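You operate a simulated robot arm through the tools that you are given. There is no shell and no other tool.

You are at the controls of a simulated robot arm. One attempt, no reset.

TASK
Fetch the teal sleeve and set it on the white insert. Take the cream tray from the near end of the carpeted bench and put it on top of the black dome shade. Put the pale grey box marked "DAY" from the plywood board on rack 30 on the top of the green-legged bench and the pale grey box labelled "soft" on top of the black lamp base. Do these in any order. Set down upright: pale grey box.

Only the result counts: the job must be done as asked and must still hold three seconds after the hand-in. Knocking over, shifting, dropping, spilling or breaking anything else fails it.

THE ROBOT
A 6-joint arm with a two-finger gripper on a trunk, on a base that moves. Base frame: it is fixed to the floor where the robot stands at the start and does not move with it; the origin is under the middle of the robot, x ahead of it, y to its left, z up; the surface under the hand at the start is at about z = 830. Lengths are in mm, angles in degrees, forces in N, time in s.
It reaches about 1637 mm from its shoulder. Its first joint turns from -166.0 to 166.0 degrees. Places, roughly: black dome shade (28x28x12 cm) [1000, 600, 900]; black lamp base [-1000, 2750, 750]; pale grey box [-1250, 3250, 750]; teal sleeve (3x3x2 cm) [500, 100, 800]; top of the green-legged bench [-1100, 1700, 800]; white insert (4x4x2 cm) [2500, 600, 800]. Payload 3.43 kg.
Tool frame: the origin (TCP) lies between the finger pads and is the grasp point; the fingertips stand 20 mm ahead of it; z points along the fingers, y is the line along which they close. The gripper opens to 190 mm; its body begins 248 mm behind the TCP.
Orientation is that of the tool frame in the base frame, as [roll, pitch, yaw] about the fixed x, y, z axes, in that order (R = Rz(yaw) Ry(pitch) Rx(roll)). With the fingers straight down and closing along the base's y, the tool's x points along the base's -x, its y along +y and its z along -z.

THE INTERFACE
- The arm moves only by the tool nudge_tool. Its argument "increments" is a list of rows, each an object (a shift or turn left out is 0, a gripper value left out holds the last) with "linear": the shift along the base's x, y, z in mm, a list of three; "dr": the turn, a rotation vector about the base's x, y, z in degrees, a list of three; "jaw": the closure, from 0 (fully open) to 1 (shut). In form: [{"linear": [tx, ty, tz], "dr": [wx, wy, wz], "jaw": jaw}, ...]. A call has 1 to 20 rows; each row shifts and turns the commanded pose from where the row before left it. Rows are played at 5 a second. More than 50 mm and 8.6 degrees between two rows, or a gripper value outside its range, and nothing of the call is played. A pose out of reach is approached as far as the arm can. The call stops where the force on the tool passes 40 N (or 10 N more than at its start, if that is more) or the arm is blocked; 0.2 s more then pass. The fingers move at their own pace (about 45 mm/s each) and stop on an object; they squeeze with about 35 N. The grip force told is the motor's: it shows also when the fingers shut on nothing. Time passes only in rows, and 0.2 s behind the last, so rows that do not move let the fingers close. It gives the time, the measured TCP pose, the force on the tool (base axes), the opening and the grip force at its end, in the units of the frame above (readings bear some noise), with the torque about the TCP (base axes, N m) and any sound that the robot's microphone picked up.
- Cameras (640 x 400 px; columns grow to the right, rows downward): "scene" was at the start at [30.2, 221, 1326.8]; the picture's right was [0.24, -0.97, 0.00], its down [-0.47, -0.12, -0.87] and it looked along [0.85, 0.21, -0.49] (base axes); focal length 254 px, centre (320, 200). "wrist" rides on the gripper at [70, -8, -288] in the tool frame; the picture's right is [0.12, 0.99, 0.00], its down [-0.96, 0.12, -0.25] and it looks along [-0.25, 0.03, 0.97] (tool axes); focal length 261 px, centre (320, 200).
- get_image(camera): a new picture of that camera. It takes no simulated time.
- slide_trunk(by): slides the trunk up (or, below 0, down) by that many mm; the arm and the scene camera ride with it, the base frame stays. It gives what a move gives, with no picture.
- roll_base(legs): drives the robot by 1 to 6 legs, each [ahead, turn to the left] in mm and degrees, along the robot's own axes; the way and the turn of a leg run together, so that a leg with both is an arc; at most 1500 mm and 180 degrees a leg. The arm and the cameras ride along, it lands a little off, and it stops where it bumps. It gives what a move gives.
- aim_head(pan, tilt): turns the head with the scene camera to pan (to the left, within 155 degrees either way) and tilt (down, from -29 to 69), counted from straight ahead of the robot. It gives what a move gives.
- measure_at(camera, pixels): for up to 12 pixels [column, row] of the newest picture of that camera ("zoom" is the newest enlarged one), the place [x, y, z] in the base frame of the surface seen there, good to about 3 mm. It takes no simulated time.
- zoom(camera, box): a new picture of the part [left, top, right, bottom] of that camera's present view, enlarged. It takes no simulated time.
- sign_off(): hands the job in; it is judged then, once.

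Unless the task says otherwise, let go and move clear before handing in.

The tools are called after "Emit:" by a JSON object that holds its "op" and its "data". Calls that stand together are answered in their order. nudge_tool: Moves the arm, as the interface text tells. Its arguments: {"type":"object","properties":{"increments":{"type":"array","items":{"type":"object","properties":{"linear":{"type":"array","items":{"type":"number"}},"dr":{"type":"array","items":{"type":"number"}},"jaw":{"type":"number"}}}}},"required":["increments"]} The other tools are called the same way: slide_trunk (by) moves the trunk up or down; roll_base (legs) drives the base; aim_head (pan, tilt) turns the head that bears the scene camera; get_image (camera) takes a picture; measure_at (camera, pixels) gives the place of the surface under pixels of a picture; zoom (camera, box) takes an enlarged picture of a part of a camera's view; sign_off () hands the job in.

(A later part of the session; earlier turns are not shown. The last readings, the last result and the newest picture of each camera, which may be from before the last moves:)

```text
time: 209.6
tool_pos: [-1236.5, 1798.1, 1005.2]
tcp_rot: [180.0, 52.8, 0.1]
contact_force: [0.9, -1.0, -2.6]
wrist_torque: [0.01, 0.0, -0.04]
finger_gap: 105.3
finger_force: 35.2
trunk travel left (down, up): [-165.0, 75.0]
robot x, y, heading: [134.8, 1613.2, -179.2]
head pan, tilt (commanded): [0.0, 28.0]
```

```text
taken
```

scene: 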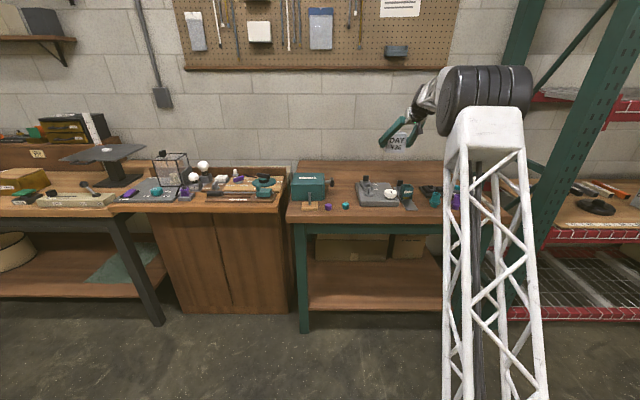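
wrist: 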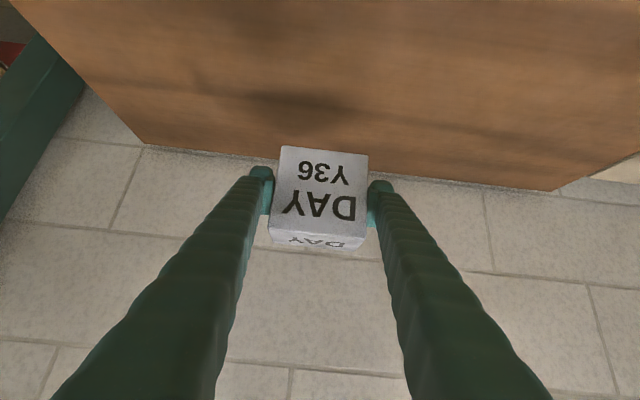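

DAY hangs over bare wood at (−1236, 1798). I descend to just above the top and then in small steps to contact.

Emit:
{"op": "nudge_tool", "data": {"increments": [{"linear": [0, 0, -40]}, {"linear": [0, 0, -40]}, {"linear": [0, 0, -30]}, {"linear": [0, 0, -18]}, {}, {}]}}

Emit:
{"op": "nudge_tool", "data": {"increments": [{"linear": [0, 0, -3]}, {}]}}

Emit:
{"op": "get_image", "data": {"camera": "wrist"}}

```text
time: 211.0
tool_pos: [-1237.8, 1797.7, 877.7]
tcp_rot: [-180.0, 53.0, 0.1]
contact_force: [-0.4, -0.7, -1.2]
wrist_torque: [0.02, -0.02, 0.01]
finger_gap: 105.4
finger_force: 35.0
trunk travel left (down, up): [-165.0, 75.0]
robot x, y, heading: [133.4, 1613.6, -179.1]
head pan, tilt (commanded): [0.0, 28.0]
```

```text
time: 211.6
tool_pos: [-1236.8, 1799.1, 874.7]
tcp_rot: [180.0, 52.9, 0.1]
contact_force: [0.5, -0.3, -1.4]
wrist_torque: [0.04, -0.04, 0.02]
finger_gap: 105.3
finger_force: 34.5
trunk travel left (down, up): [-165.0, 75.0]
robot x, y, heading: [132.8, 1609.9, -179.5]
head pan, tilt (commanded): [0.0, 28.0]
```

```text
taken
```

wrist: 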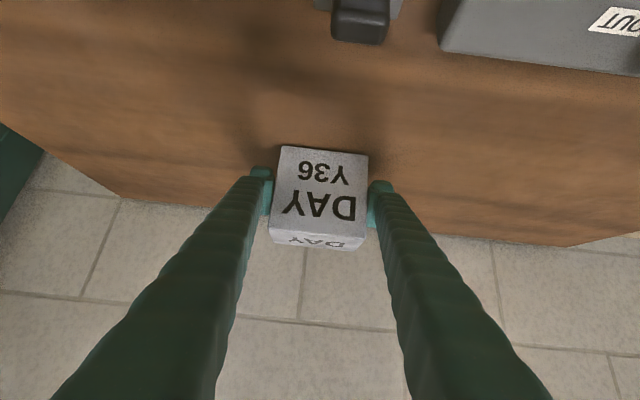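

No contact yet at z≈875; I go on in 2 mm steps.

Emit:
{"op": "nudge_tool", "data": {"increments": [{"linear": [0, 0, -2]}, {}]}}

Emit:
{"op": "nudge_tool", "data": {"increments": [{"linear": [0, 0, -2]}, {}]}}

Emit:
{"op": "nudge_tool", "data": {"increments": [{"linear": [0, 0, -1.5]}, {}]}}

```text
time: 212.2
tool_pos: [-1235.4, 1798.2, 871.6]
tcp_rot: [-180.0, 52.9, 0.0]
contact_force: [0.5, 0.1, -1.4]
wrist_torque: [0.01, -0.03, -0.01]
finger_gap: 105.5
finger_force: 34.4
trunk travel left (down, up): [-165.0, 75.0]
robot x, y, heading: [135.8, 1609.5, -179.5]
head pan, tilt (commanded): [0.0, 28.0]
```

```text
time: 212.8
tool_pos: [-1236.8, 1798.2, 872.1]
tcp_rot: [180.0, 53.0, 0.2]
contact_force: [0.0, -0.4, 0.4]
wrist_torque: [-0.04, 0.06, -0.01]
finger_gap: 105.6
finger_force: 34.9
trunk travel left (down, up): [-165.0, 75.0]
robot x, y, heading: [137.4, 1613.5, -179.2]
head pan, tilt (commanded): [0.0, 28.0]
```

```text
time: 213.4
tool_pos: [-1236.7, 1798.4, 870.5]
tcp_rot: [179.9, 53.1, 0.0]
contact_force: [-1.0, -0.7, 7.0]
wrist_torque: [-0.03, 0.37, 0.01]
finger_gap: 105.3
finger_force: 35.5
trunk travel left (down, up): [-165.0, 75.0]
robot x, y, heading: [132.2, 1611.6, -179.4]
head pan, tilt (commanded): [0.0, 28.0]
```

Contact with the bench top shows (7 N). I open the fingers.

Emit:
{"op": "nudge_tool", "data": {"increments": [{"jaw": 0.42}, {"jaw": 0.36}, {"jaw": 0.3}, {"jaw": 0.28}, {}, {}]}}

Emit:
{"op": "get_image", "data": {"camera": "wrist"}}

```text
time: 214.8
tool_pos: [-1236.6, 1799.0, 869.0]
tcp_rot: [-180.0, 53.0, 0.2]
contact_force: [0.4, 1.1, 0.0]
wrist_torque: [-0.02, 0.02, 0.0]
finger_gap: 136.7
finger_force: 0.0
trunk travel left (down, up): [-165.0, 75.0]
robot x, y, heading: [134.0, 1611.8, -179.4]
head pan, tilt (commanded): [0.0, 28.0]
```

```text
taken
```

wrist: 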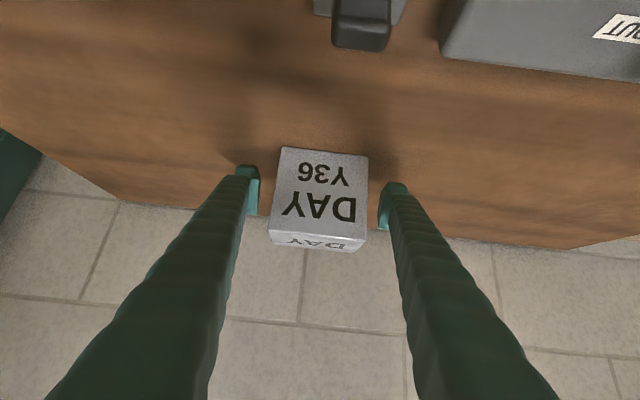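

DAY stands on the bench and the fingers are free of it. I withdraw back and up along the tool axis.

Emit:
{"op": "nudge_tool", "data": {"increments": [{"linear": [30, 0, 26]}, {"linear": [35, 0, 30]}, {"linear": [35, 0, 30]}, {"linear": [38, 0, 25]}, {"linear": [40, 8, 20]}, {"linear": [45, 10, 5]}, {"linear": [45, 10, 0]}, {"linear": [45, 10, 0]}, {}]}}

Emit:
{"op": "get_image", "data": {"camera": "scene"}}

```text
time: 216.8
tool_pos: [-921.9, 1836.5, 1006.5]
tcp_rot: [-179.9, 52.9, 0.1]
contact_force: [0.3, 0.3, 0.2]
wrist_torque: [0.02, -0.04, -0.02]
finger_gap: 136.9
finger_force: 0.1
trunk travel left (down, up): [-165.0, 75.0]
robot x, y, heading: [134.5, 1612.2, -179.4]
head pan, tilt (commanded): [0.0, 28.0]
```

```text
taken
```

scene: 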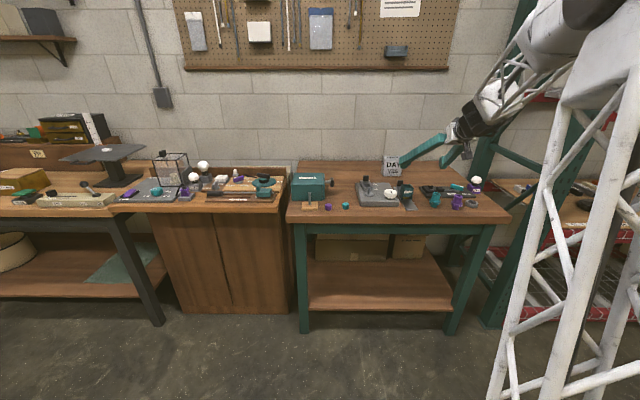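

DAY is visible standing at (392,165). I zoom to confirm it is upright and nothing else moved.

Emit:
{"op": "zoom", "data": {"camera": "scene", "box": [285, 135, 495, 225]}}

```text
3.05 times, centred on (390, 180) of scene
```

zoom: 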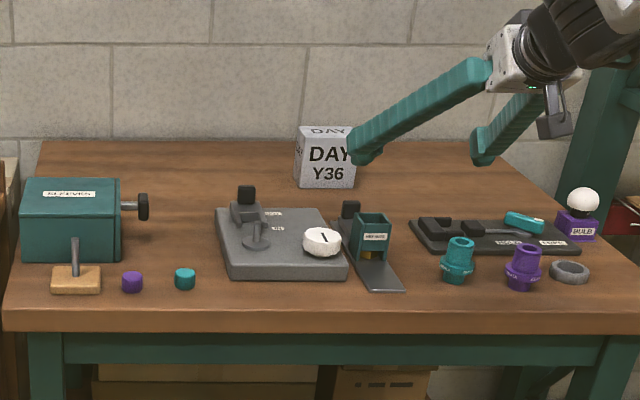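

DAY stands upright and the other items are unmoved. For SOFT I back off, turn to face −y, reverse to y≈3250, and turn back to face the rack.

Emit:
{"op": "roll_base", "data": {"legs": [[-200, 0], [0, 89.4]]}}

Emit:
{"op": "roll_base", "data": {"legs": [[-1500, 0], [-140, 0]]}}

Emit:
{"op": "roll_base", "data": {"legs": [[0, -90]]}}

Emit:
{"op": "get_image", "data": {"camera": "scene"}}

```text
time: 222.4
tool_pos: [116.7, 554.0, 1006.5]
tcp_rot: [-180.0, 52.9, 90.4]
contact_force: [-0.6, -0.2, 0.6]
wrist_torque: [0.0, -0.01, 0.0]
finger_gap: 136.7
finger_force: 0.1
trunk travel left (down, up): [-165.0, 75.0]
robot x, y, heading: [336.3, 1616.2, -89.0]
head pan, tilt (commanded): [0.0, 28.0]
```

```text
time: 230.4
tool_pos: [79.2, 2090.8, 1009.7]
tcp_rot: [-179.9, 53.1, 90.4]
contact_force: [0.1, 0.4, 0.6]
wrist_torque: [0.0, -0.01, 0.0]
finger_gap: 136.8
finger_force: 0.0
trunk travel left (down, up): [-165.0, 75.0]
robot x, y, heading: [296.9, 3147.5, -88.9]
head pan, tilt (commanded): [0.0, 28.0]
stopped in leg 2: the robot was blocked; the commanded pose is now the measured one
```

```text
time: 232.5
tool_pos: [-360.9, 2251.5, 1011.4]
tcp_rot: [180.0, 53.3, 65.4]
contact_force: [-3.5, 1.1, -1.6]
wrist_torque: [-0.35, -0.49, 0.77]
finger_gap: 136.8
finger_force: 0.0
trunk travel left (down, up): [-165.0, 75.0]
robot x, y, heading: [292.9, 3116.1, -106.8]
head pan, tilt (commanded): [0.0, 28.0]
stopped in leg 1: the robot was blocked; the commanded pose is now the measured one
```

```text
taken
```

scene: 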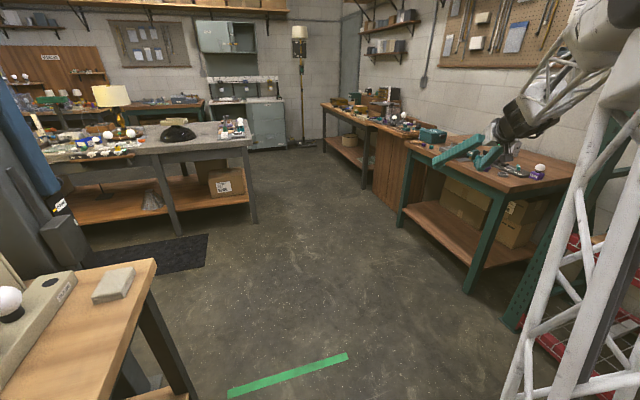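

Both moves were blocked: the rear bumped into something near y≈3150+. I must look behind before moving further.

Emit:
{"op": "aim_head", "data": {"pan": 150, "tilt": 35}}

Emit:
{"op": "get_image", "data": {"camera": "scene"}}

Emit:
{"op": "aim_head", "data": {"pan": -150, "tilt": 40}}

Emit:
{"op": "get_image", "data": {"camera": "scene"}}

```text
time: 234.8
tool_pos: [-350.9, 2248.6, 1014.9]
tcp_rot: [-179.5, 53.4, 66.1]
contact_force: [-0.8, -0.1, 0.5]
wrist_torque: [0.02, -0.02, -0.01]
finger_gap: 136.9
finger_force: 0.1
trunk travel left (down, up): [-165.0, 75.0]
robot x, y, heading: [290.9, 3111.3, -106.6]
head pan, tilt (commanded): [150.0, 35.0]
```

```text
taken
```

scene: 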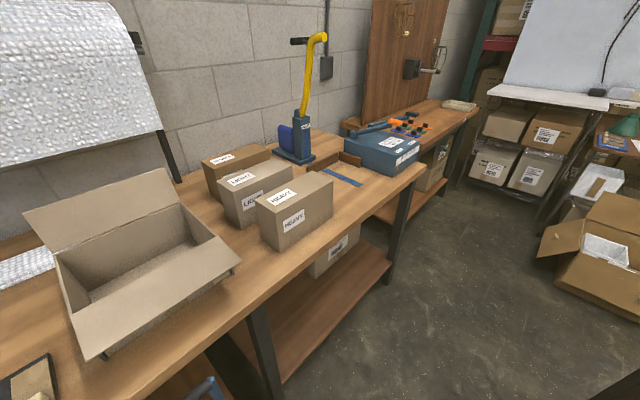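

```text
time: 238.9
tool_pos: [-351.4, 2247.5, 1014.1]
tcp_rot: [-179.5, 53.4, 66.0]
contact_force: [0.3, 0.6, 0.0]
wrist_torque: [-0.04, 0.01, 0.0]
finger_gap: 136.7
finger_force: 0.0
trunk travel left (down, up): [-165.0, 75.0]
robot x, y, heading: [295.5, 3115.5, -106.9]
head pan, tilt (commanded): [-150.0, 40.0]
```

```text
taken
```

scene: 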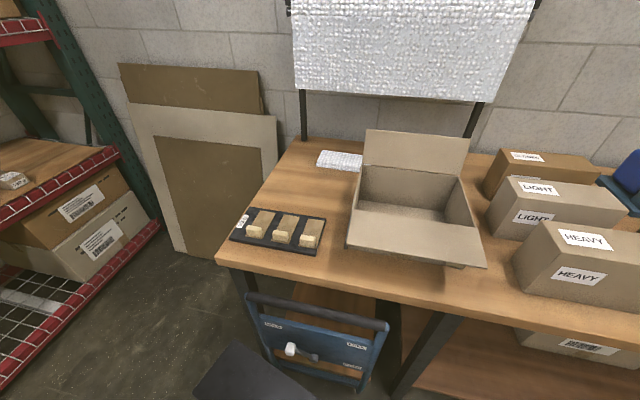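

A blue cart stands under the packing table right behind the robot at (315,340), and the dark shape at (250,385) is the robot's own rear; it seems the rear touched the cart. I measure the cart and table positions to see whether it has shifted from the first pictures.

Emit:
{"op": "measure_at", "data": {"camera": "scene", "pixels": [[250, 298], [385, 328], [315, 350], [262, 350], [360, 385], [220, 262], [430, 310], [250, 380], [225, 350], [320, 305], [290, 345], [280, 330]]}}

Emit:
{"op": "zoom", "data": {"camera": "scene", "box": [180, 250, 440, 400]}}

```text
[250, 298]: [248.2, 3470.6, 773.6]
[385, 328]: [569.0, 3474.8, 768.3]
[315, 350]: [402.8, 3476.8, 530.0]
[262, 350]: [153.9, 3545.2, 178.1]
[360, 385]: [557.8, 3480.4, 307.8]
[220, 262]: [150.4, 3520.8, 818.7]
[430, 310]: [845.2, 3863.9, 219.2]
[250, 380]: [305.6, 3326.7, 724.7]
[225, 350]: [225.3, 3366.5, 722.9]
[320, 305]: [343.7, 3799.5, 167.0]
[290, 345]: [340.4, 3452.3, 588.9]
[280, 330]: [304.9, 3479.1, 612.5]
```

```text
2.46 times, centred on (310, 325) of scene
```

zoom: 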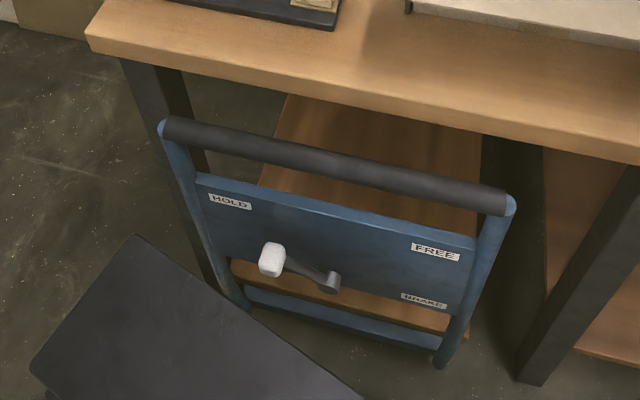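

The cart is still square to the table (panel y≈3477–3480 across its width), so it has not turned, but I must keep away from it. I drive forward 200 mm away first, then turn to face the rack.

Emit:
{"op": "roll_base", "data": {"legs": [[200, 0]]}}

Emit:
{"op": "get_image", "data": {"camera": "scene"}}

```text
time: 240.5
tool_pos: [-407.8, 2052.9, 1016.0]
tcp_rot: [-179.6, 53.4, 66.2]
contact_force: [-0.3, 0.0, 0.3]
wrist_torque: [0.02, 0.02, 0.0]
finger_gap: 136.8
finger_force: 0.1
trunk travel left (down, up): [-165.0, 75.0]
robot x, y, heading: [234.1, 2922.1, -106.7]
head pan, tilt (commanded): [-150.0, 40.0]
```

```text
taken
```

scene: 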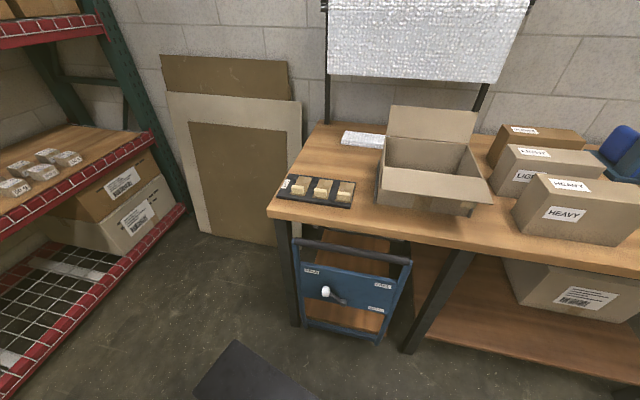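

The cart at (345,290) is now well clear of the robot's rear. I measure it again to record its place, then turn to face the rack.

Emit:
{"op": "zoom", "data": {"camera": "scene", "box": [270, 220, 430, 360]}}

Emit:
{"op": "measure_at", "data": {"camera": "scene", "pixels": [[296, 242], [408, 262], [310, 290], [390, 300], [326, 292], [270, 210], [380, 335]]}}

Emit:
{"op": "roll_base", "data": {"legs": [[0, -73]]}}

Emit:
{"op": "aim_head", "data": {"pan": -15, "tilt": 28}}

Emit:
{"op": "get_image", "data": {"camera": "scene"}}

```text
2.86 times, centred on (350, 290) of scene
```

zoom: 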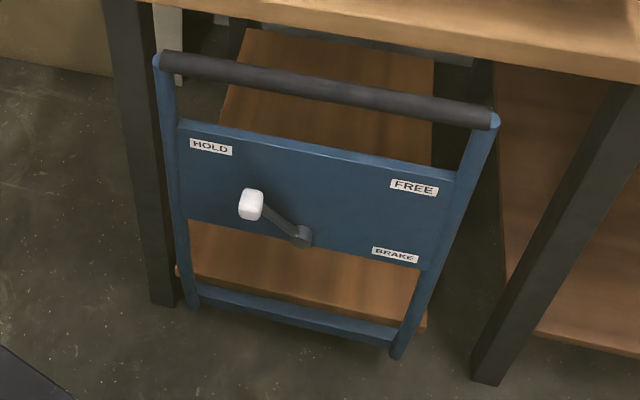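

```text
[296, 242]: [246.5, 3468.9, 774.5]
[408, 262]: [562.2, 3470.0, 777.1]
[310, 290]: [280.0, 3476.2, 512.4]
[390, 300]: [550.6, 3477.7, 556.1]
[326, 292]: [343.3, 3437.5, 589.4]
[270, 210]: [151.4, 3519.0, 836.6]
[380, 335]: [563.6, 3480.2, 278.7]
```

```text
time: 244.2
tool_pos: [-787.8, 3272.1, 1015.7]
tcp_rot: [-179.5, 53.4, -6.2]
contact_force: [0.9, 0.3, 0.4]
wrist_torque: [0.0, 0.02, -0.04]
finger_gap: 136.9
finger_force: 0.0
trunk travel left (down, up): [-165.0, 75.0]
robot x, y, heading: [238.7, 2922.8, -179.0]
head pan, tilt (commanded): [-150.0, 40.0]
```

```text
time: 246.4
tool_pos: [-789.0, 3271.4, 1014.8]
tcp_rot: [-179.5, 53.4, -6.1]
contact_force: [-0.1, 0.6, 0.2]
wrist_torque: [-0.04, -0.01, -0.03]
finger_gap: 136.9
finger_force: 0.1
trunk travel left (down, up): [-165.0, 75.0]
robot x, y, heading: [239.8, 2924.5, -179.2]
head pan, tilt (commanded): [-15.0, 28.0]
```

```text
taken
```

scene: 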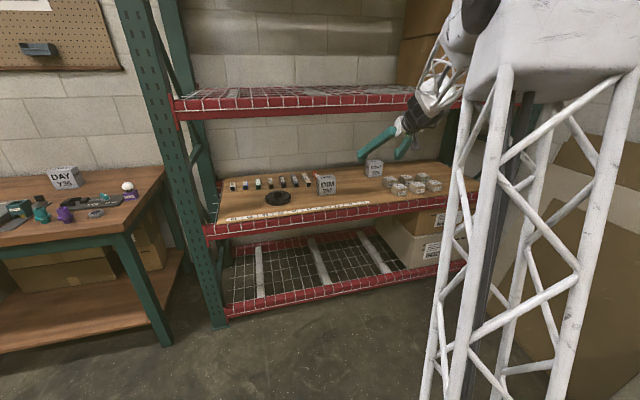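

The robot now faces the rack at (239, 2923), with DAY visible on the bench at (65,177). I lower the trunk 150 mm while outside the rack, then drive 200 mm closer.

Emit:
{"op": "slide_trunk", "data": {"by": -150}}

Emit:
{"op": "roll_base", "data": {"legs": [[200, 0]]}}

Emit:
{"op": "get_image", "data": {"camera": "wrist"}}

```text
time: 248.1
tool_pos: [-787.5, 3270.3, 865.8]
tcp_rot: [-179.5, 53.4, -6.1]
contact_force: [0.8, 0.2, 0.9]
wrist_torque: [0.03, 0.0, -0.01]
finger_gap: 136.5
finger_force: 0.0
trunk travel left (down, up): [-15.0, 225.0]
robot x, y, heading: [234.8, 2919.2, -179.1]
head pan, tilt (commanded): [-15.0, 28.0]
```

```text
time: 249.7
tool_pos: [-989.4, 3269.0, 865.2]
tcp_rot: [-179.4, 53.4, -6.3]
contact_force: [0.0, 0.4, 0.6]
wrist_torque: [0.03, -0.01, 0.01]
finger_gap: 136.6
finger_force: 0.0
trunk travel left (down, up): [-15.0, 225.0]
robot x, y, heading: [32.1, 2922.0, -179.1]
head pan, tilt (commanded): [-15.0, 28.0]
```

```text
taken
```

wrist: 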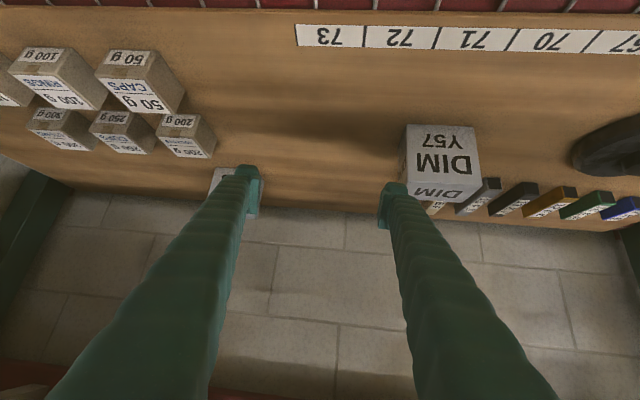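

DIM is at (440,165), the gram boxes upper left, and SOFT behind the left finger at (222,178). I move to the pre-grasp point before SOFT and square the hand to it.

Emit:
{"op": "nudge_tool", "data": {"increments": [{"linear": [-16, 43, 4], "dr": [0, 0, 2.2]}, {"linear": [-16, 43, 2], "dr": [0, 0, 2.2]}, {"linear": [-16, 43, 2], "dr": [0, 0, 2.2]}, {"linear": [-26, 42, 2], "dr": [0, 0, 2.0]}, {"linear": [-27, 43, 2]}, {}, {}]}}

Emit:
{"op": "get_image", "data": {"camera": "wrist"}}

Emit:
{"op": "get_image", "data": {"camera": "scene"}}

```text
refused: row 5 steps farther than a row can; nothing moved
```

```text
taken
```

wrist: 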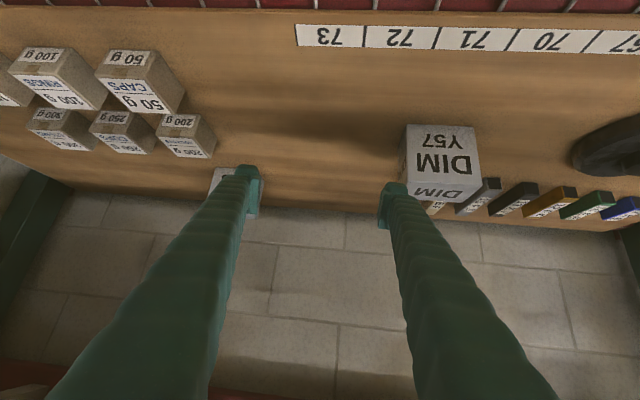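

```text
taken
```

scene: 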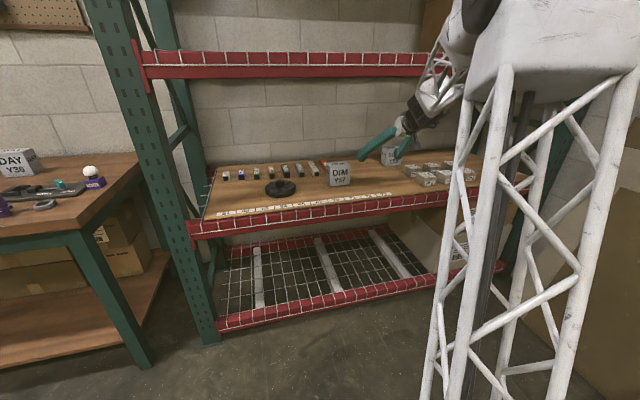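

One step was over 50 mm and was refused; I use six smaller steps instead.

Emit:
{"op": "nudge_tool", "data": {"increments": [{"linear": [-16, 36, 4], "dr": [0, 0, 2.2]}, {"linear": [-16, 36, 2], "dr": [0, 0, 2.2]}, {"linear": [-16, 36, 2], "dr": [0, 0, 2.2]}, {"linear": [-18, 36, 2], "dr": [0, 0, 2.0]}, {"linear": [-18, 36, 2]}, {"linear": [-17, 34.5, 0]}, {}, {}]}}

Emit:
{"op": "get_image", "data": {"camera": "wrist"}}

Emit:
{"op": "get_image", "data": {"camera": "scene"}}

```text
time: 251.5
tool_pos: [-1092.2, 3485.0, 877.3]
tcp_rot: [-179.6, 53.5, 2.4]
contact_force: [-0.3, 0.0, -0.2]
wrist_torque: [0.01, 0.03, 0.03]
finger_gap: 136.8
finger_force: 0.2
trunk travel left (down, up): [-15.0, 225.0]
robot x, y, heading: [32.4, 2919.6, -179.3]
head pan, tilt (commanded): [-15.0, 28.0]
```

```text
taken
```

wrist: 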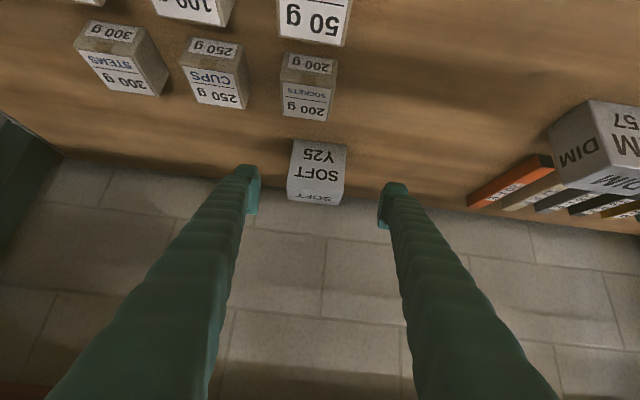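

```text
taken
```

scene: 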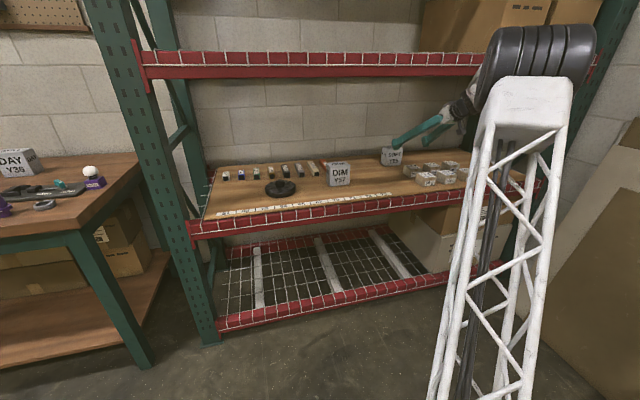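

SOFT sits between the fingers at (317,172). I measure its corners once more from here.

Emit:
{"op": "zoom", "data": {"camera": "wrist", "box": [260, 110, 400, 230]}}

```text
3.33 times, centred on (330, 170) of wrist
```

zoom: 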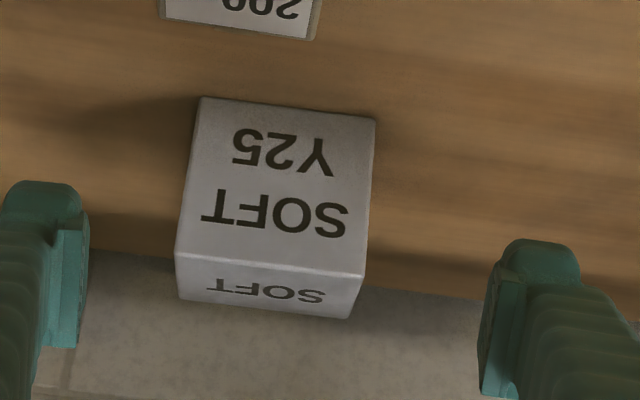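

Emit:
{"op": "measure_at", "data": {"camera": "zoom", "pixels": [[203, 102], [372, 122], [180, 248], [362, 270], [182, 295], [347, 313], [290, 180], [268, 288], [200, 170], [360, 190]]}}

```text
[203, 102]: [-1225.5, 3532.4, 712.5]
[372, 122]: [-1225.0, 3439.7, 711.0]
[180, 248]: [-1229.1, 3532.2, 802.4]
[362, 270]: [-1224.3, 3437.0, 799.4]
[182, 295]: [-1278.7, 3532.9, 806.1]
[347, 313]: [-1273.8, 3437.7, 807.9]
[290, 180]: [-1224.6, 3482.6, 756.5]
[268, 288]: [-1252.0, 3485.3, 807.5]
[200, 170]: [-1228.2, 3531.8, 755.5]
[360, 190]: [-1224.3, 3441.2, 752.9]
```

SOFT's centre is (−1251, 3485) with its yaw matching the hand's 2.4°. I advance along the tool axis to it.

Emit:
{"op": "nudge_tool", "data": {"increments": [{"linear": [-31.8, 0, -24]}, {"linear": [-31.8, 0, -24]}, {"linear": [-31.8, 0, -24]}, {"linear": [-31.8, 0, -24]}, {"linear": [-31.8, 0, -24]}, {}]}}

Emit:
{"op": "get_image", "data": {"camera": "wrist"}}

```text
time: 252.9
tool_pos: [-1250.1, 3484.4, 757.0]
tcp_rot: [-179.5, 53.3, 2.3]
contact_force: [-0.3, -0.5, 0.1]
wrist_torque: [0.0, 0.04, 0.0]
finger_gap: 136.6
finger_force: 0.0
trunk travel left (down, up): [-15.0, 225.0]
robot x, y, heading: [30.4, 2922.2, -179.0]
head pan, tilt (commanded): [-15.0, 28.0]
```

```text
taken
```

wrist: 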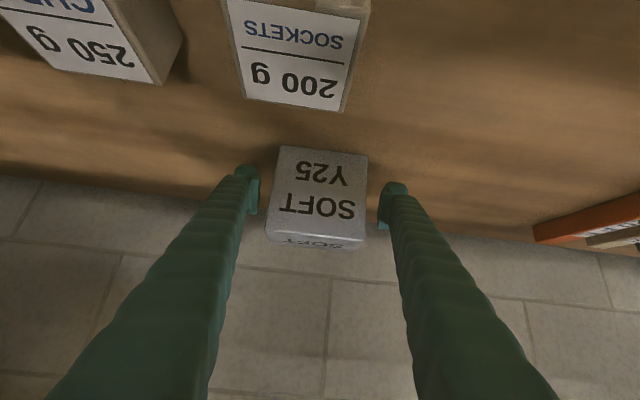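

SOFT is centred between the fingers and nothing touches. I close on it and lift.

Emit:
{"op": "nudge_tool", "data": {"increments": [{"jaw": 0.36}, {"jaw": 0.45}, {"jaw": 0.52}, {"jaw": 0.58}, {"jaw": 0.6}, {"jaw": 0.6}, {"jaw": 0.6}]}}

Emit:
{"op": "nudge_tool", "data": {"increments": [{"linear": [0, 0, 10]}, {"linear": [0, 0, 25]}, {"linear": [0, 0, 30]}, {}]}}

Emit:
{"op": "get_image", "data": {"camera": "wrist"}}

Emit:
{"op": "get_image", "data": {"camera": "scene"}}

```text
time: 254.5
tool_pos: [-1249.2, 3483.3, 757.9]
tcp_rot: [-179.5, 53.4, 2.2]
contact_force: [-0.7, -0.2, -0.3]
wrist_torque: [-0.12, -0.02, -0.03]
finger_gap: 105.4
finger_force: 34.8
trunk travel left (down, up): [-15.0, 225.0]
robot x, y, heading: [37.5, 2922.4, -179.4]
head pan, tilt (commanded): [-15.0, 28.0]
```

```text
time: 255.5
tool_pos: [-1249.6, 3483.9, 822.0]
tcp_rot: [-179.5, 53.4, 2.4]
contact_force: [-0.4, -0.3, -2.5]
wrist_torque: [0.03, -0.01, -0.03]
finger_gap: 105.0
finger_force: 35.0
trunk travel left (down, up): [-15.0, 225.0]
robot x, y, heading: [31.2, 2921.5, -179.2]
head pan, tilt (commanded): [-15.0, 28.0]
```

```text
taken
```

wrist: 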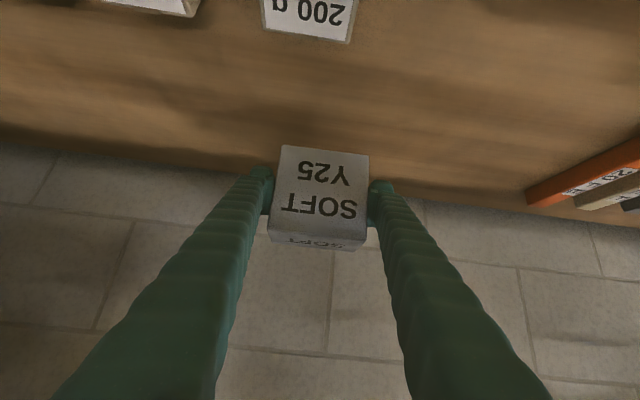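

```text
taken
```

scene: 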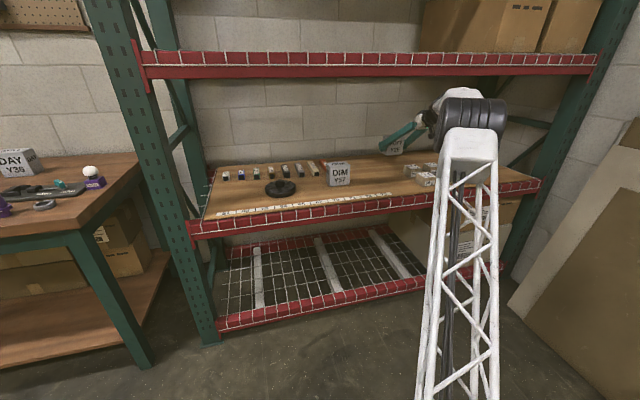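

SOFT is lifted (2.5 N) with its bottom near z=771. The gram boxes lie on the way out, so I measure their tops.

Emit:
{"op": "measure_at", "data": {"camera": "scene", "pixels": [[405, 165], [413, 163], [425, 175], [432, 165], [420, 165], [416, 172], [425, 183], [410, 168]]}}

Emit:
{"op": "measure_at", "data": {"camera": "wrist", "pixels": [[320, 15], [270, 10], [345, 38], [150, 3], [190, 12], [310, 35]]}}

```text
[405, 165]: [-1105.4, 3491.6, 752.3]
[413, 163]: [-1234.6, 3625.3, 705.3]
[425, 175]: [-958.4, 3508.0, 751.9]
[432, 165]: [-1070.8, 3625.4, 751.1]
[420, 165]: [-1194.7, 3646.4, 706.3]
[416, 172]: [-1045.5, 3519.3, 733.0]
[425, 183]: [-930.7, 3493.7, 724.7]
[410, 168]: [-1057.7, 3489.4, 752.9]
```

```text
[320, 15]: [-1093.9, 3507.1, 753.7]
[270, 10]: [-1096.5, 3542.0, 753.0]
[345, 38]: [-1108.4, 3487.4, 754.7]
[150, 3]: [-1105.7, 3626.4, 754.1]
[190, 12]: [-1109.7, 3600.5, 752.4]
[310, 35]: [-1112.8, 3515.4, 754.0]
```

The gram boxes reach z=754 at y≥3487, so I first move SOFT sideways to y≈3370 at this height and then withdraw along +x between DIM and the gram boxes.

Emit:
{"op": "nudge_tool", "data": {"increments": [{"linear": [0, -38, 0]}, {"linear": [0, -38, 0]}, {"linear": [0, -38, 0]}, {"linear": [40, -10, 0]}, {"linear": [45, 0, 0]}, {"linear": [45, 0, 0]}, {"linear": [45, 0, 0]}, {"linear": [45, 0, 0]}, {}]}}

Emit:
{"op": "get_image", "data": {"camera": "scene"}}

Emit:
{"op": "get_image", "data": {"camera": "wrist"}}

```text
time: 257.5
tool_pos: [-1030.2, 3359.5, 821.3]
tcp_rot: [-179.5, 53.4, 2.3]
contact_force: [0.6, 0.0, -1.6]
wrist_torque: [0.02, 0.01, 0.0]
finger_gap: 105.4
finger_force: 35.1
trunk travel left (down, up): [-15.0, 225.0]
robot x, y, heading: [33.6, 2920.7, -179.0]
head pan, tilt (commanded): [-15.0, 28.0]
```

```text
taken
```

scene: 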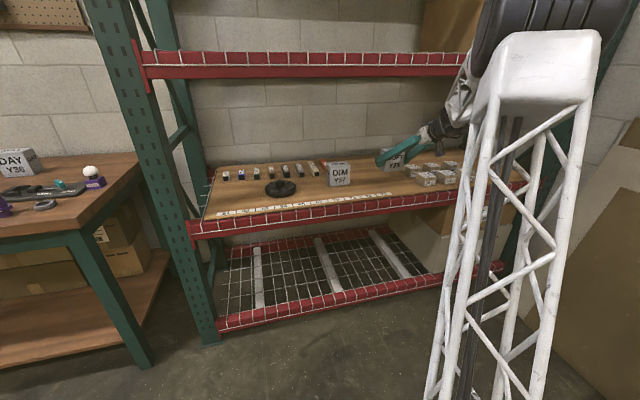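

```text
taken
```

wrist: 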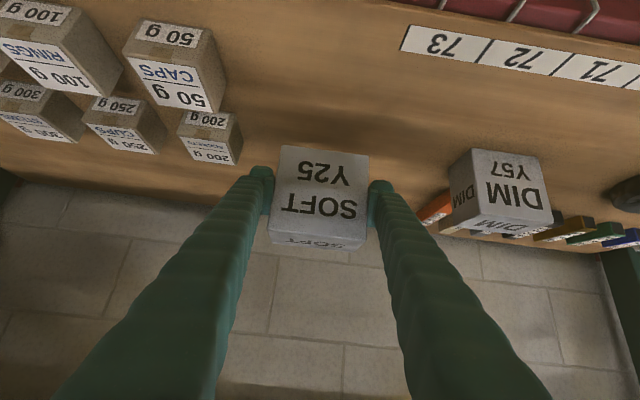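

SOFT is between DIM and the gram boxes, held well. Now I measure the black lamp base at (280,187) precisely.

Emit:
{"op": "zoom", "data": {"camera": "scene", "box": [240, 155, 360, 220]}}

```text
5.33 times, centred on (300, 188) of scene
```

zoom: 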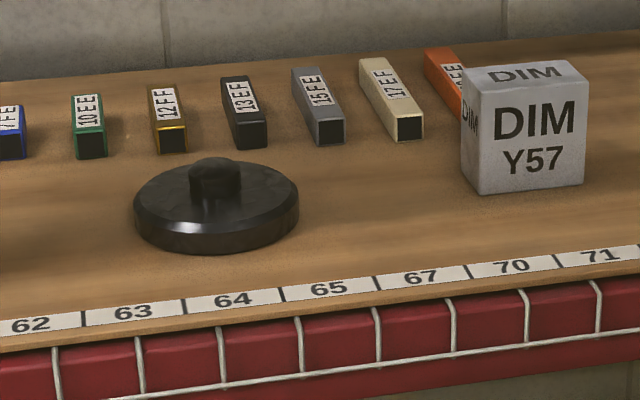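

The lamp base is a disc with a central stub at (215,180), on whose top the box must balance. I measure the stub and the disc.

Emit:
{"op": "measure_at", "data": {"camera": "zoom", "pixels": [[215, 163], [215, 170], [195, 165], [235, 167], [192, 180], [240, 182], [215, 190], [216, 235], [140, 210], [295, 200], [160, 180], [260, 185]]}}

Emit:
{"op": "zoom", "data": {"camera": "scene", "box": [260, 172, 304, 204]}}

```text
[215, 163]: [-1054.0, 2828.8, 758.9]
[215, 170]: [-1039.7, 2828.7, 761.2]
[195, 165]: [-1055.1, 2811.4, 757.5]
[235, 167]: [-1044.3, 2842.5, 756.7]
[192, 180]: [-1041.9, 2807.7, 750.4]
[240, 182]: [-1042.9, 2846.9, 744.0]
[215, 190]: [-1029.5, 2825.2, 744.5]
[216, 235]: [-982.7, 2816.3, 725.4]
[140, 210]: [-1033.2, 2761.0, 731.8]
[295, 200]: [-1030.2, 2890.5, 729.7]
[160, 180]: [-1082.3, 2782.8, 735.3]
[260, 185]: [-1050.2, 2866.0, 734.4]
```

```text
12.50 times, centred on (282, 188) of scene
```

zoom: 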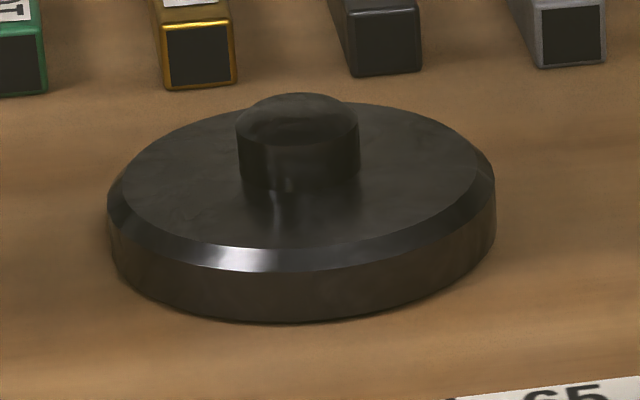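

The stub's top is at z≈760, about 40 mm across, centred near (−1049.5, 2826.5). I back the base 300 mm so the arm is well extended for this placement.

Emit:
{"op": "roll_base", "data": {"legs": [[-300, 0]]}}

Emit:
{"op": "nudge_tool", "data": {"increments": [{"linear": [-20, -42, 5]}, {"linear": [-20, -42, 5]}, {"linear": [-20, -42, 5]}, {"linear": [-20, -42, 5]}, {"linear": [-20, -42, 0]}, {"linear": [-20, -42, 0]}, {"linear": [-20, -42, 0]}, {"linear": [-20, -42, 0]}, {"linear": [-20, -42, 0]}, {"linear": [-15, -42, 0]}, {"linear": [0, -42, 0], "dr": [0, 0, -1]}, {"linear": [0, -42, 0], "dr": [0, 0, -1]}, {"linear": [0, -30, 0]}, {}]}}

Emit:
{"op": "get_image", "data": {"camera": "wrist"}}

Emit:
{"op": "get_image", "data": {"camera": "scene"}}

```text
time: 259.6
tool_pos: [-729.0, 3363.4, 821.3]
tcp_rot: [-179.5, 53.4, 2.4]
contact_force: [0.9, -0.9, -1.5]
wrist_torque: [0.01, -0.05, -0.03]
finger_gap: 105.4
finger_force: 35.2
trunk travel left (down, up): [-15.0, 225.0]
robot x, y, heading: [334.6, 2925.5, -179.1]
head pan, tilt (commanded): [-15.0, 28.0]
```

```text
time: 262.6
tool_pos: [-923.8, 2831.5, 841.1]
tcp_rot: [-179.4, 53.4, 0.6]
contact_force: [-0.7, 0.3, -1.4]
wrist_torque: [0.03, -0.01, 0.01]
finger_gap: 105.1
finger_force: 35.3
trunk travel left (down, up): [-15.0, 225.0]
robot x, y, heading: [334.5, 2927.1, -179.4]
head pan, tilt (commanded): [-15.0, 28.0]
```

```text
taken
```

wrist: 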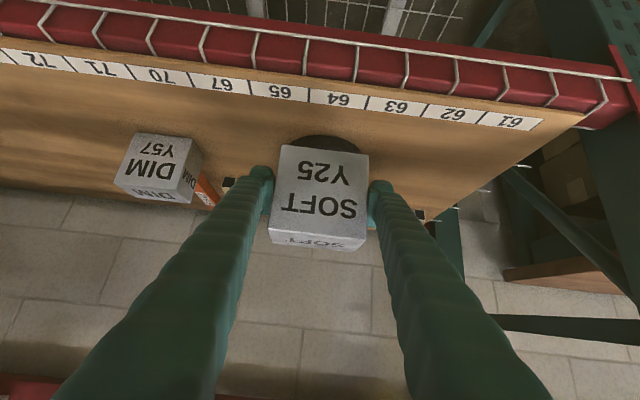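

```text
taken
```

scene: 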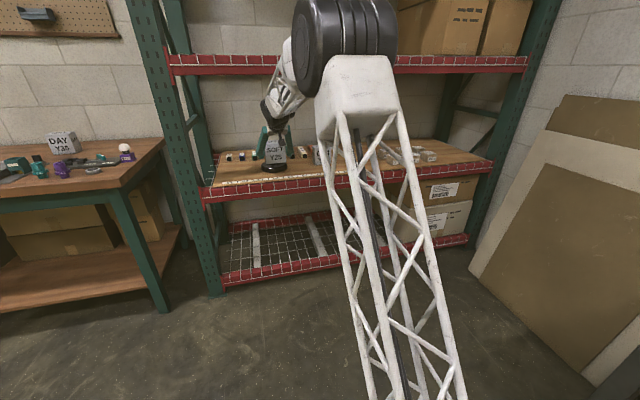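

SOFT is before the lamp base, whose disc shows behind the box at (325,142). I measure the box faces in the hand for precise alignment.

Emit:
{"op": "zoom", "data": {"camera": "wrist", "box": [250, 120, 390, 260]}}

Emit:
{"op": "measure_at", "data": {"camera": "wrist", "pixels": [[284, 150], [364, 156], [275, 228], [363, 237], [276, 240], [360, 249], [320, 190], [282, 190], [360, 195]]}}

```text
2.86 times, centred on (320, 190) of wrist
```

zoom: 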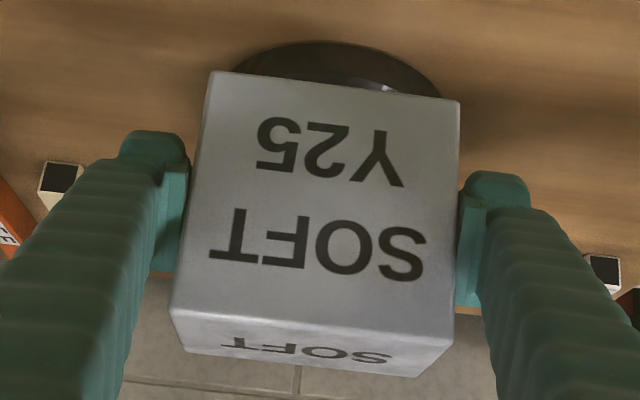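

```text
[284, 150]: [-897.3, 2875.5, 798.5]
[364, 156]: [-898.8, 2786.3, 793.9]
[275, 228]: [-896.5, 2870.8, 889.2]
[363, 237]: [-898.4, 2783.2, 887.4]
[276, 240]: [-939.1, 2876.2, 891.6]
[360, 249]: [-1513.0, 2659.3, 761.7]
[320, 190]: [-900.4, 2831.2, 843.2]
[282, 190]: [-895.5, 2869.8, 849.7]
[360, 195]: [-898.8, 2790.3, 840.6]
```

The box centre in hand is about (−923.5, 2830.8). I check the disc's visible edge from here to confirm its centre.

Emit:
{"op": "measure_at", "data": {"camera": "zoom", "pixels": [[320, 43], [280, 48], [380, 58], [240, 68], [430, 88], [330, 60], [300, 65], [400, 75]]}}

Emit:
{"op": "zoom", "data": {"camera": "scene", "box": [235, 115, 315, 185]}}

```text
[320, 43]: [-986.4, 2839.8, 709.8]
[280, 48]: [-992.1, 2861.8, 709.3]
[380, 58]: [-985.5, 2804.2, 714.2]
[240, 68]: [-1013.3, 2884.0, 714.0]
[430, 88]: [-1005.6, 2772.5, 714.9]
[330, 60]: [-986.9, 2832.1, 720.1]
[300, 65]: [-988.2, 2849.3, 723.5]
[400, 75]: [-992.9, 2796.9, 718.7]
```

```text
5.71 times, centred on (275, 150) of scene
```

zoom: 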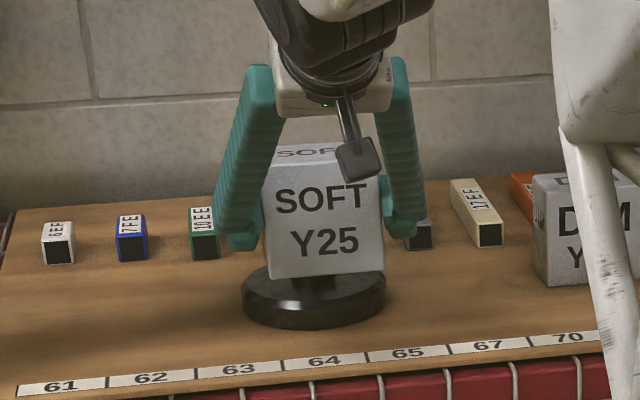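

The scene zoom shows the box in line with the stub. To fix the stub's centre more exactly I move the hand 150 mm aside and look at it with the wrist camera.

Emit:
{"op": "nudge_tool", "data": {"increments": [{"linear": [0, 40, 25]}, {"linear": [0, 45, 20]}, {"linear": [0, 45, 15]}, {"linear": [0, 30, 0]}, {}]}}

Emit:
{"op": "get_image", "data": {"camera": "wrist"}}

Emit:
{"op": "zoom", "data": {"camera": "scene", "box": [235, 135, 315, 185]}}

```text
time: 263.8
tool_pos: [-924.2, 2990.7, 902.1]
tcp_rot: [-179.4, 53.4, 0.4]
contact_force: [0.3, 0.0, -0.9]
wrist_torque: [0.01, -0.01, 0.01]
finger_gap: 105.4
finger_force: 34.9
trunk travel left (down, up): [-15.0, 225.0]
robot x, y, heading: [335.4, 2924.1, -179.1]
head pan, tilt (commanded): [-15.0, 28.0]
```

```text
taken
```

wrist: 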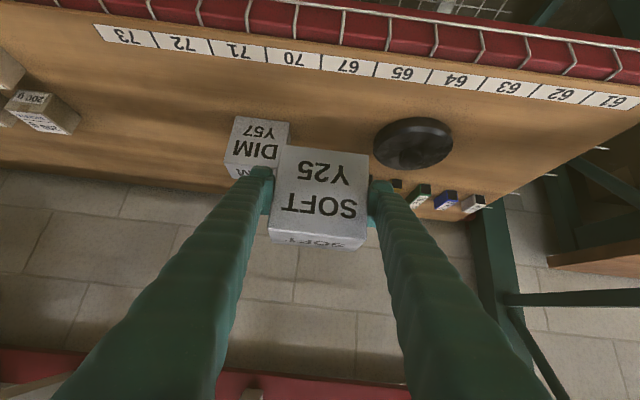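

```text
8.00 times, centred on (275, 160) of scene
```

zoom: 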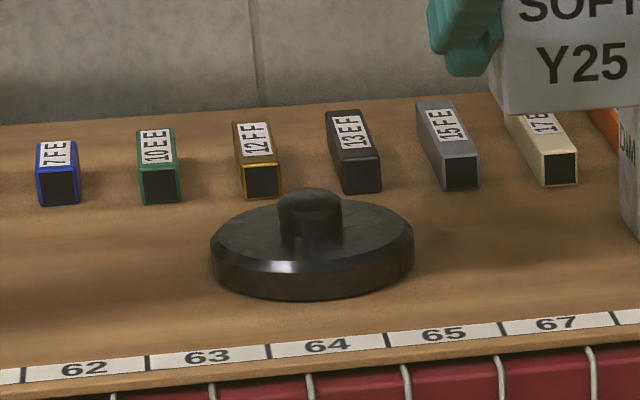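

Emit:
{"op": "measure_at", "data": {"camera": "zoom", "pixels": [[310, 194], [310, 200], [310, 205], [288, 198], [332, 199], [310, 222], [283, 215], [338, 216], [300, 197], [320, 203]]}}

Emit:
{"op": "zoom", "data": {"camera": "wrist", "box": [360, 105, 470, 185]}}

```text
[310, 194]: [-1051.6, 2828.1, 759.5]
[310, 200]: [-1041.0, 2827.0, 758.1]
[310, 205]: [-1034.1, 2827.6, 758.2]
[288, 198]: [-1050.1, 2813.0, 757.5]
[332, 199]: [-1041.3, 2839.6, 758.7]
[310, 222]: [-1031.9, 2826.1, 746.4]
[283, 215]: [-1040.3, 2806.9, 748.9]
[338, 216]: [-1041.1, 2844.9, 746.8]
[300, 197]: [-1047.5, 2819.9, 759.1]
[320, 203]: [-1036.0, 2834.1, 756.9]
```

```text
5.00 times, centred on (415, 145) of wrist
```

zoom: 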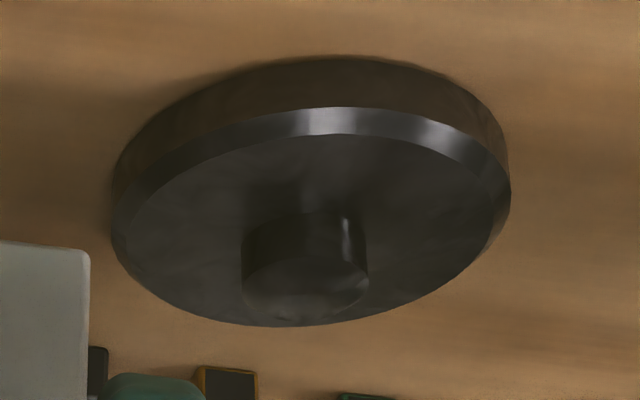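

The stub's top face shows in the wrist zoom around (307,290). I measure its extents.

Emit:
{"op": "measure_at", "data": {"camera": "zoom", "pixels": [[307, 290], [250, 287], [362, 285], [307, 265], [305, 316], [275, 308], [340, 305], [340, 268], [270, 270], [300, 240], [130, 215], [490, 210]]}}

```text
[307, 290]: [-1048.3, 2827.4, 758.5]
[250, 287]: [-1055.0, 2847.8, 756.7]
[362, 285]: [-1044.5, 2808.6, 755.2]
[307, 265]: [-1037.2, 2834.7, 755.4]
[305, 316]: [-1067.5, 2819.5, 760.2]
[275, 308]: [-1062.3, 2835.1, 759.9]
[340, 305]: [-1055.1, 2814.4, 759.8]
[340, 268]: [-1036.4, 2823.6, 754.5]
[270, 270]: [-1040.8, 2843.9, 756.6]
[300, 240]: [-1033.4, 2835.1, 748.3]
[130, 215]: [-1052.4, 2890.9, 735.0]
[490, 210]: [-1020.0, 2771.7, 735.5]
```

The stub's centre is (−1050, 2827.3), top z≈758.5. I bring the box over it at a safe height.

Emit:
{"op": "nudge_tool", "data": {"increments": [{"linear": [0, -41, -8]}, {"linear": [0, -41, -8]}, {"linear": [0, -41, -8]}, {"linear": [0, -40.4, -8]}, {"linear": [-41.8, 0, 0]}, {"linear": [-41.8, 0, 0]}, {"linear": [-41.8, 0, 0]}, {}, {}]}}

Emit:
{"op": "get_image", "data": {"camera": "wrist"}}

Emit:
{"op": "zoom", "data": {"camera": "scene", "box": [235, 105, 315, 185]}}

```text
time: 265.8
tool_pos: [-1048.0, 2825.7, 869.0]
tcp_rot: [-179.5, 53.4, 0.3]
contact_force: [-0.1, 0.1, -2.0]
wrist_torque: [0.01, -0.03, -0.05]
finger_gap: 105.2
finger_force: 35.1
trunk travel left (down, up): [-15.0, 225.0]
robot x, y, heading: [331.8, 2923.8, -178.9]
head pan, tilt (commanded): [-15.0, 28.0]
```

```text
taken
```

wrist: 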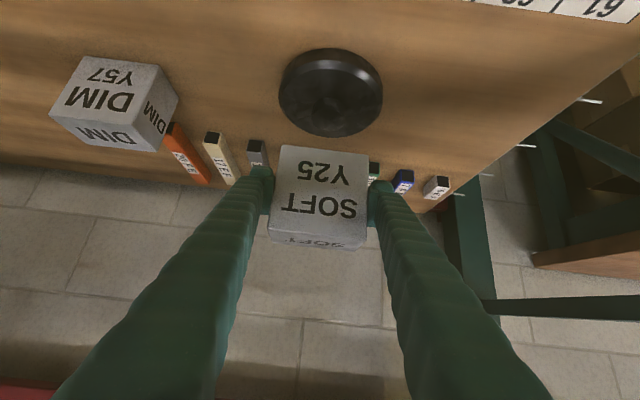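

```text
5.00 times, centred on (275, 145) of scene
```

zoom: 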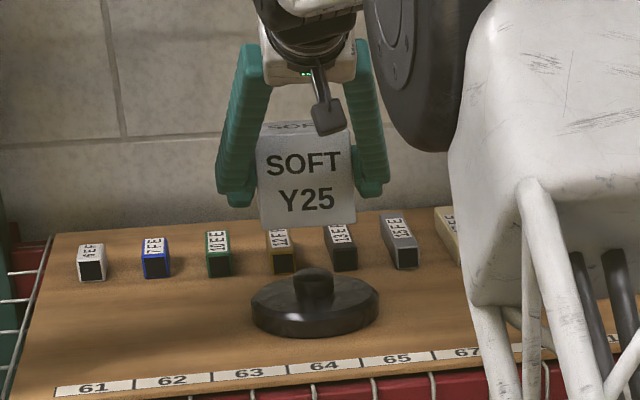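

Box and lamp base are both visible now; I measure them together from this pose to refine the alignment.

Emit:
{"op": "zoom", "data": {"camera": "wrist", "box": [255, 35, 405, 255]}}

Emit:
{"op": "zoom", "data": {"camera": "wrist", "box": [270, 40, 390, 145]}}

```text
1.82 times, centred on (330, 145) of wrist
```

zoom: 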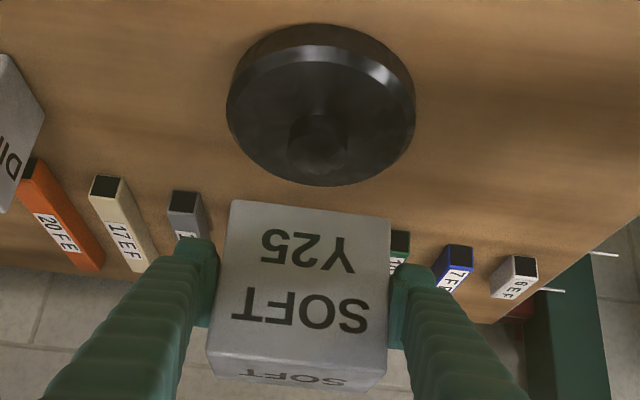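

```text
3.81 times, centred on (330, 92) of wrist
```

zoom: 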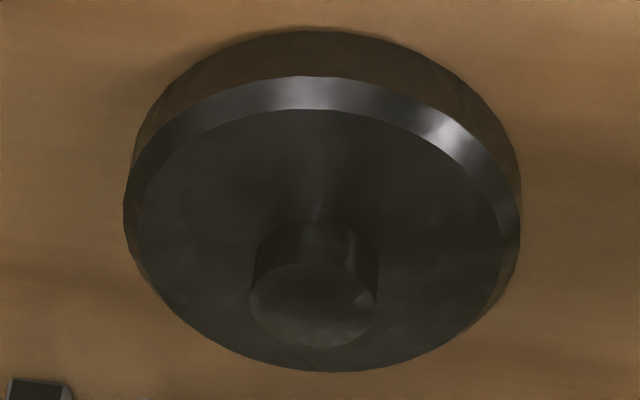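

Emit:
{"op": "measure_at", "data": {"camera": "zoom", "pixels": [[313, 305], [255, 300], [372, 300], [314, 270], [312, 342], [270, 330], [355, 330], [355, 280], [272, 280]]}}

Emit:
{"op": "measure_at", "data": {"camera": "wrist", "pixels": [[283, 150], [365, 156], [275, 228], [364, 237], [320, 155], [320, 190], [277, 240], [355, 246], [320, 230]]}}

```text
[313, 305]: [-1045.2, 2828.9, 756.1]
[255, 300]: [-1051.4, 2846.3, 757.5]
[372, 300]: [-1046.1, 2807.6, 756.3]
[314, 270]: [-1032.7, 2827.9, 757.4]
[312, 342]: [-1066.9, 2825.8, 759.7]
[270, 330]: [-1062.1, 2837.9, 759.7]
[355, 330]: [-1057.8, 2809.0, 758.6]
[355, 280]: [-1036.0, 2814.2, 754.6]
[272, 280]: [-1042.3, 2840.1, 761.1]
```

```text
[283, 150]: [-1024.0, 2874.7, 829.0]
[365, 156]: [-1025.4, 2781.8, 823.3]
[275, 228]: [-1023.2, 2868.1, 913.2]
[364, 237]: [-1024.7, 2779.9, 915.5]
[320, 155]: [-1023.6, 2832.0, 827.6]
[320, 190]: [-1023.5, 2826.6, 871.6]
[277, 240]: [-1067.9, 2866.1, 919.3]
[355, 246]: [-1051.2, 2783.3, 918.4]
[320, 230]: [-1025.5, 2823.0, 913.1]
```

The box centre (−1049.8, 2827.1) matches the stub centre (−1049.4, 2826.1) within about 1 mm. I descend, then go in small steps to contact.

Emit:
{"op": "nudge_tool", "data": {"increments": [{"linear": [0, -0.5, -25]}, {"linear": [0, 0, -18]}, {"linear": [0, 0, -8]}, {}, {}]}}

Emit:
{"op": "nudge_tool", "data": {"increments": [{"linear": [0, 0, -2]}, {}]}}

Emit:
{"op": "nudge_tool", "data": {"increments": [{"linear": [0, 0, -2]}, {}]}}

```text
time: 267.0
tool_pos: [-1049.2, 2825.1, 818.7]
tcp_rot: [-179.5, 53.4, 0.4]
contact_force: [-0.3, -0.2, -1.8]
wrist_torque: [0.02, 0.0, 0.0]
finger_gap: 105.0
finger_force: 35.1
trunk travel left (down, up): [-15.0, 225.0]
robot x, y, heading: [332.4, 2924.6, -179.2]
head pan, tilt (commanded): [-15.0, 28.0]
```

```text
time: 267.6
tool_pos: [-1048.9, 2825.2, 816.2]
tcp_rot: [-179.5, 53.5, 0.4]
contact_force: [0.8, -0.1, -0.6]
wrist_torque: [0.02, 0.04, -0.01]
finger_gap: 105.5
finger_force: 35.1
trunk travel left (down, up): [-15.0, 225.0]
robot x, y, heading: [336.9, 2927.4, -179.0]
head pan, tilt (commanded): [-15.0, 28.0]
```

```text
time: 268.2
tool_pos: [-1048.5, 2825.8, 813.8]
tcp_rot: [-179.5, 53.4, 0.5]
contact_force: [-0.2, 0.0, -2.3]
wrist_torque: [0.0, -0.05, 0.01]
finger_gap: 105.3
finger_force: 34.8
trunk travel left (down, up): [-15.0, 225.0]
robot x, y, heading: [332.8, 2924.9, -179.3]
head pan, tilt (commanded): [-15.0, 28.0]
```

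Still free at z≈814; I continue in 1.5 mm steps.

Emit:
{"op": "nudge_tool", "data": {"increments": [{"linear": [0, 0, -1.5]}, {}]}}

Emit:
{"op": "nudge_tool", "data": {"increments": [{"linear": [0, 0, -1.5]}, {}]}}

```text
time: 268.8
tool_pos: [-1048.3, 2825.8, 813.4]
tcp_rot: [-179.5, 53.4, 0.5]
contact_force: [0.4, 0.8, -1.5]
wrist_torque: [-0.02, 0.01, 0.02]
finger_gap: 105.4
finger_force: 34.8
trunk travel left (down, up): [-15.0, 225.0]
robot x, y, heading: [334.0, 2921.6, -178.9]
head pan, tilt (commanded): [-15.0, 28.0]
```

```text
time: 269.4
tool_pos: [-1048.8, 2827.1, 810.9]
tcp_rot: [-179.5, 53.5, 0.3]
contact_force: [-0.9, 0.3, -0.9]
wrist_torque: [0.0, -0.04, 0.02]
finger_gap: 105.5
finger_force: 35.1
trunk travel left (down, up): [-15.0, 225.0]
robot x, y, heading: [340.0, 2926.1, -179.1]
head pan, tilt (commanded): [-15.0, 28.0]
```

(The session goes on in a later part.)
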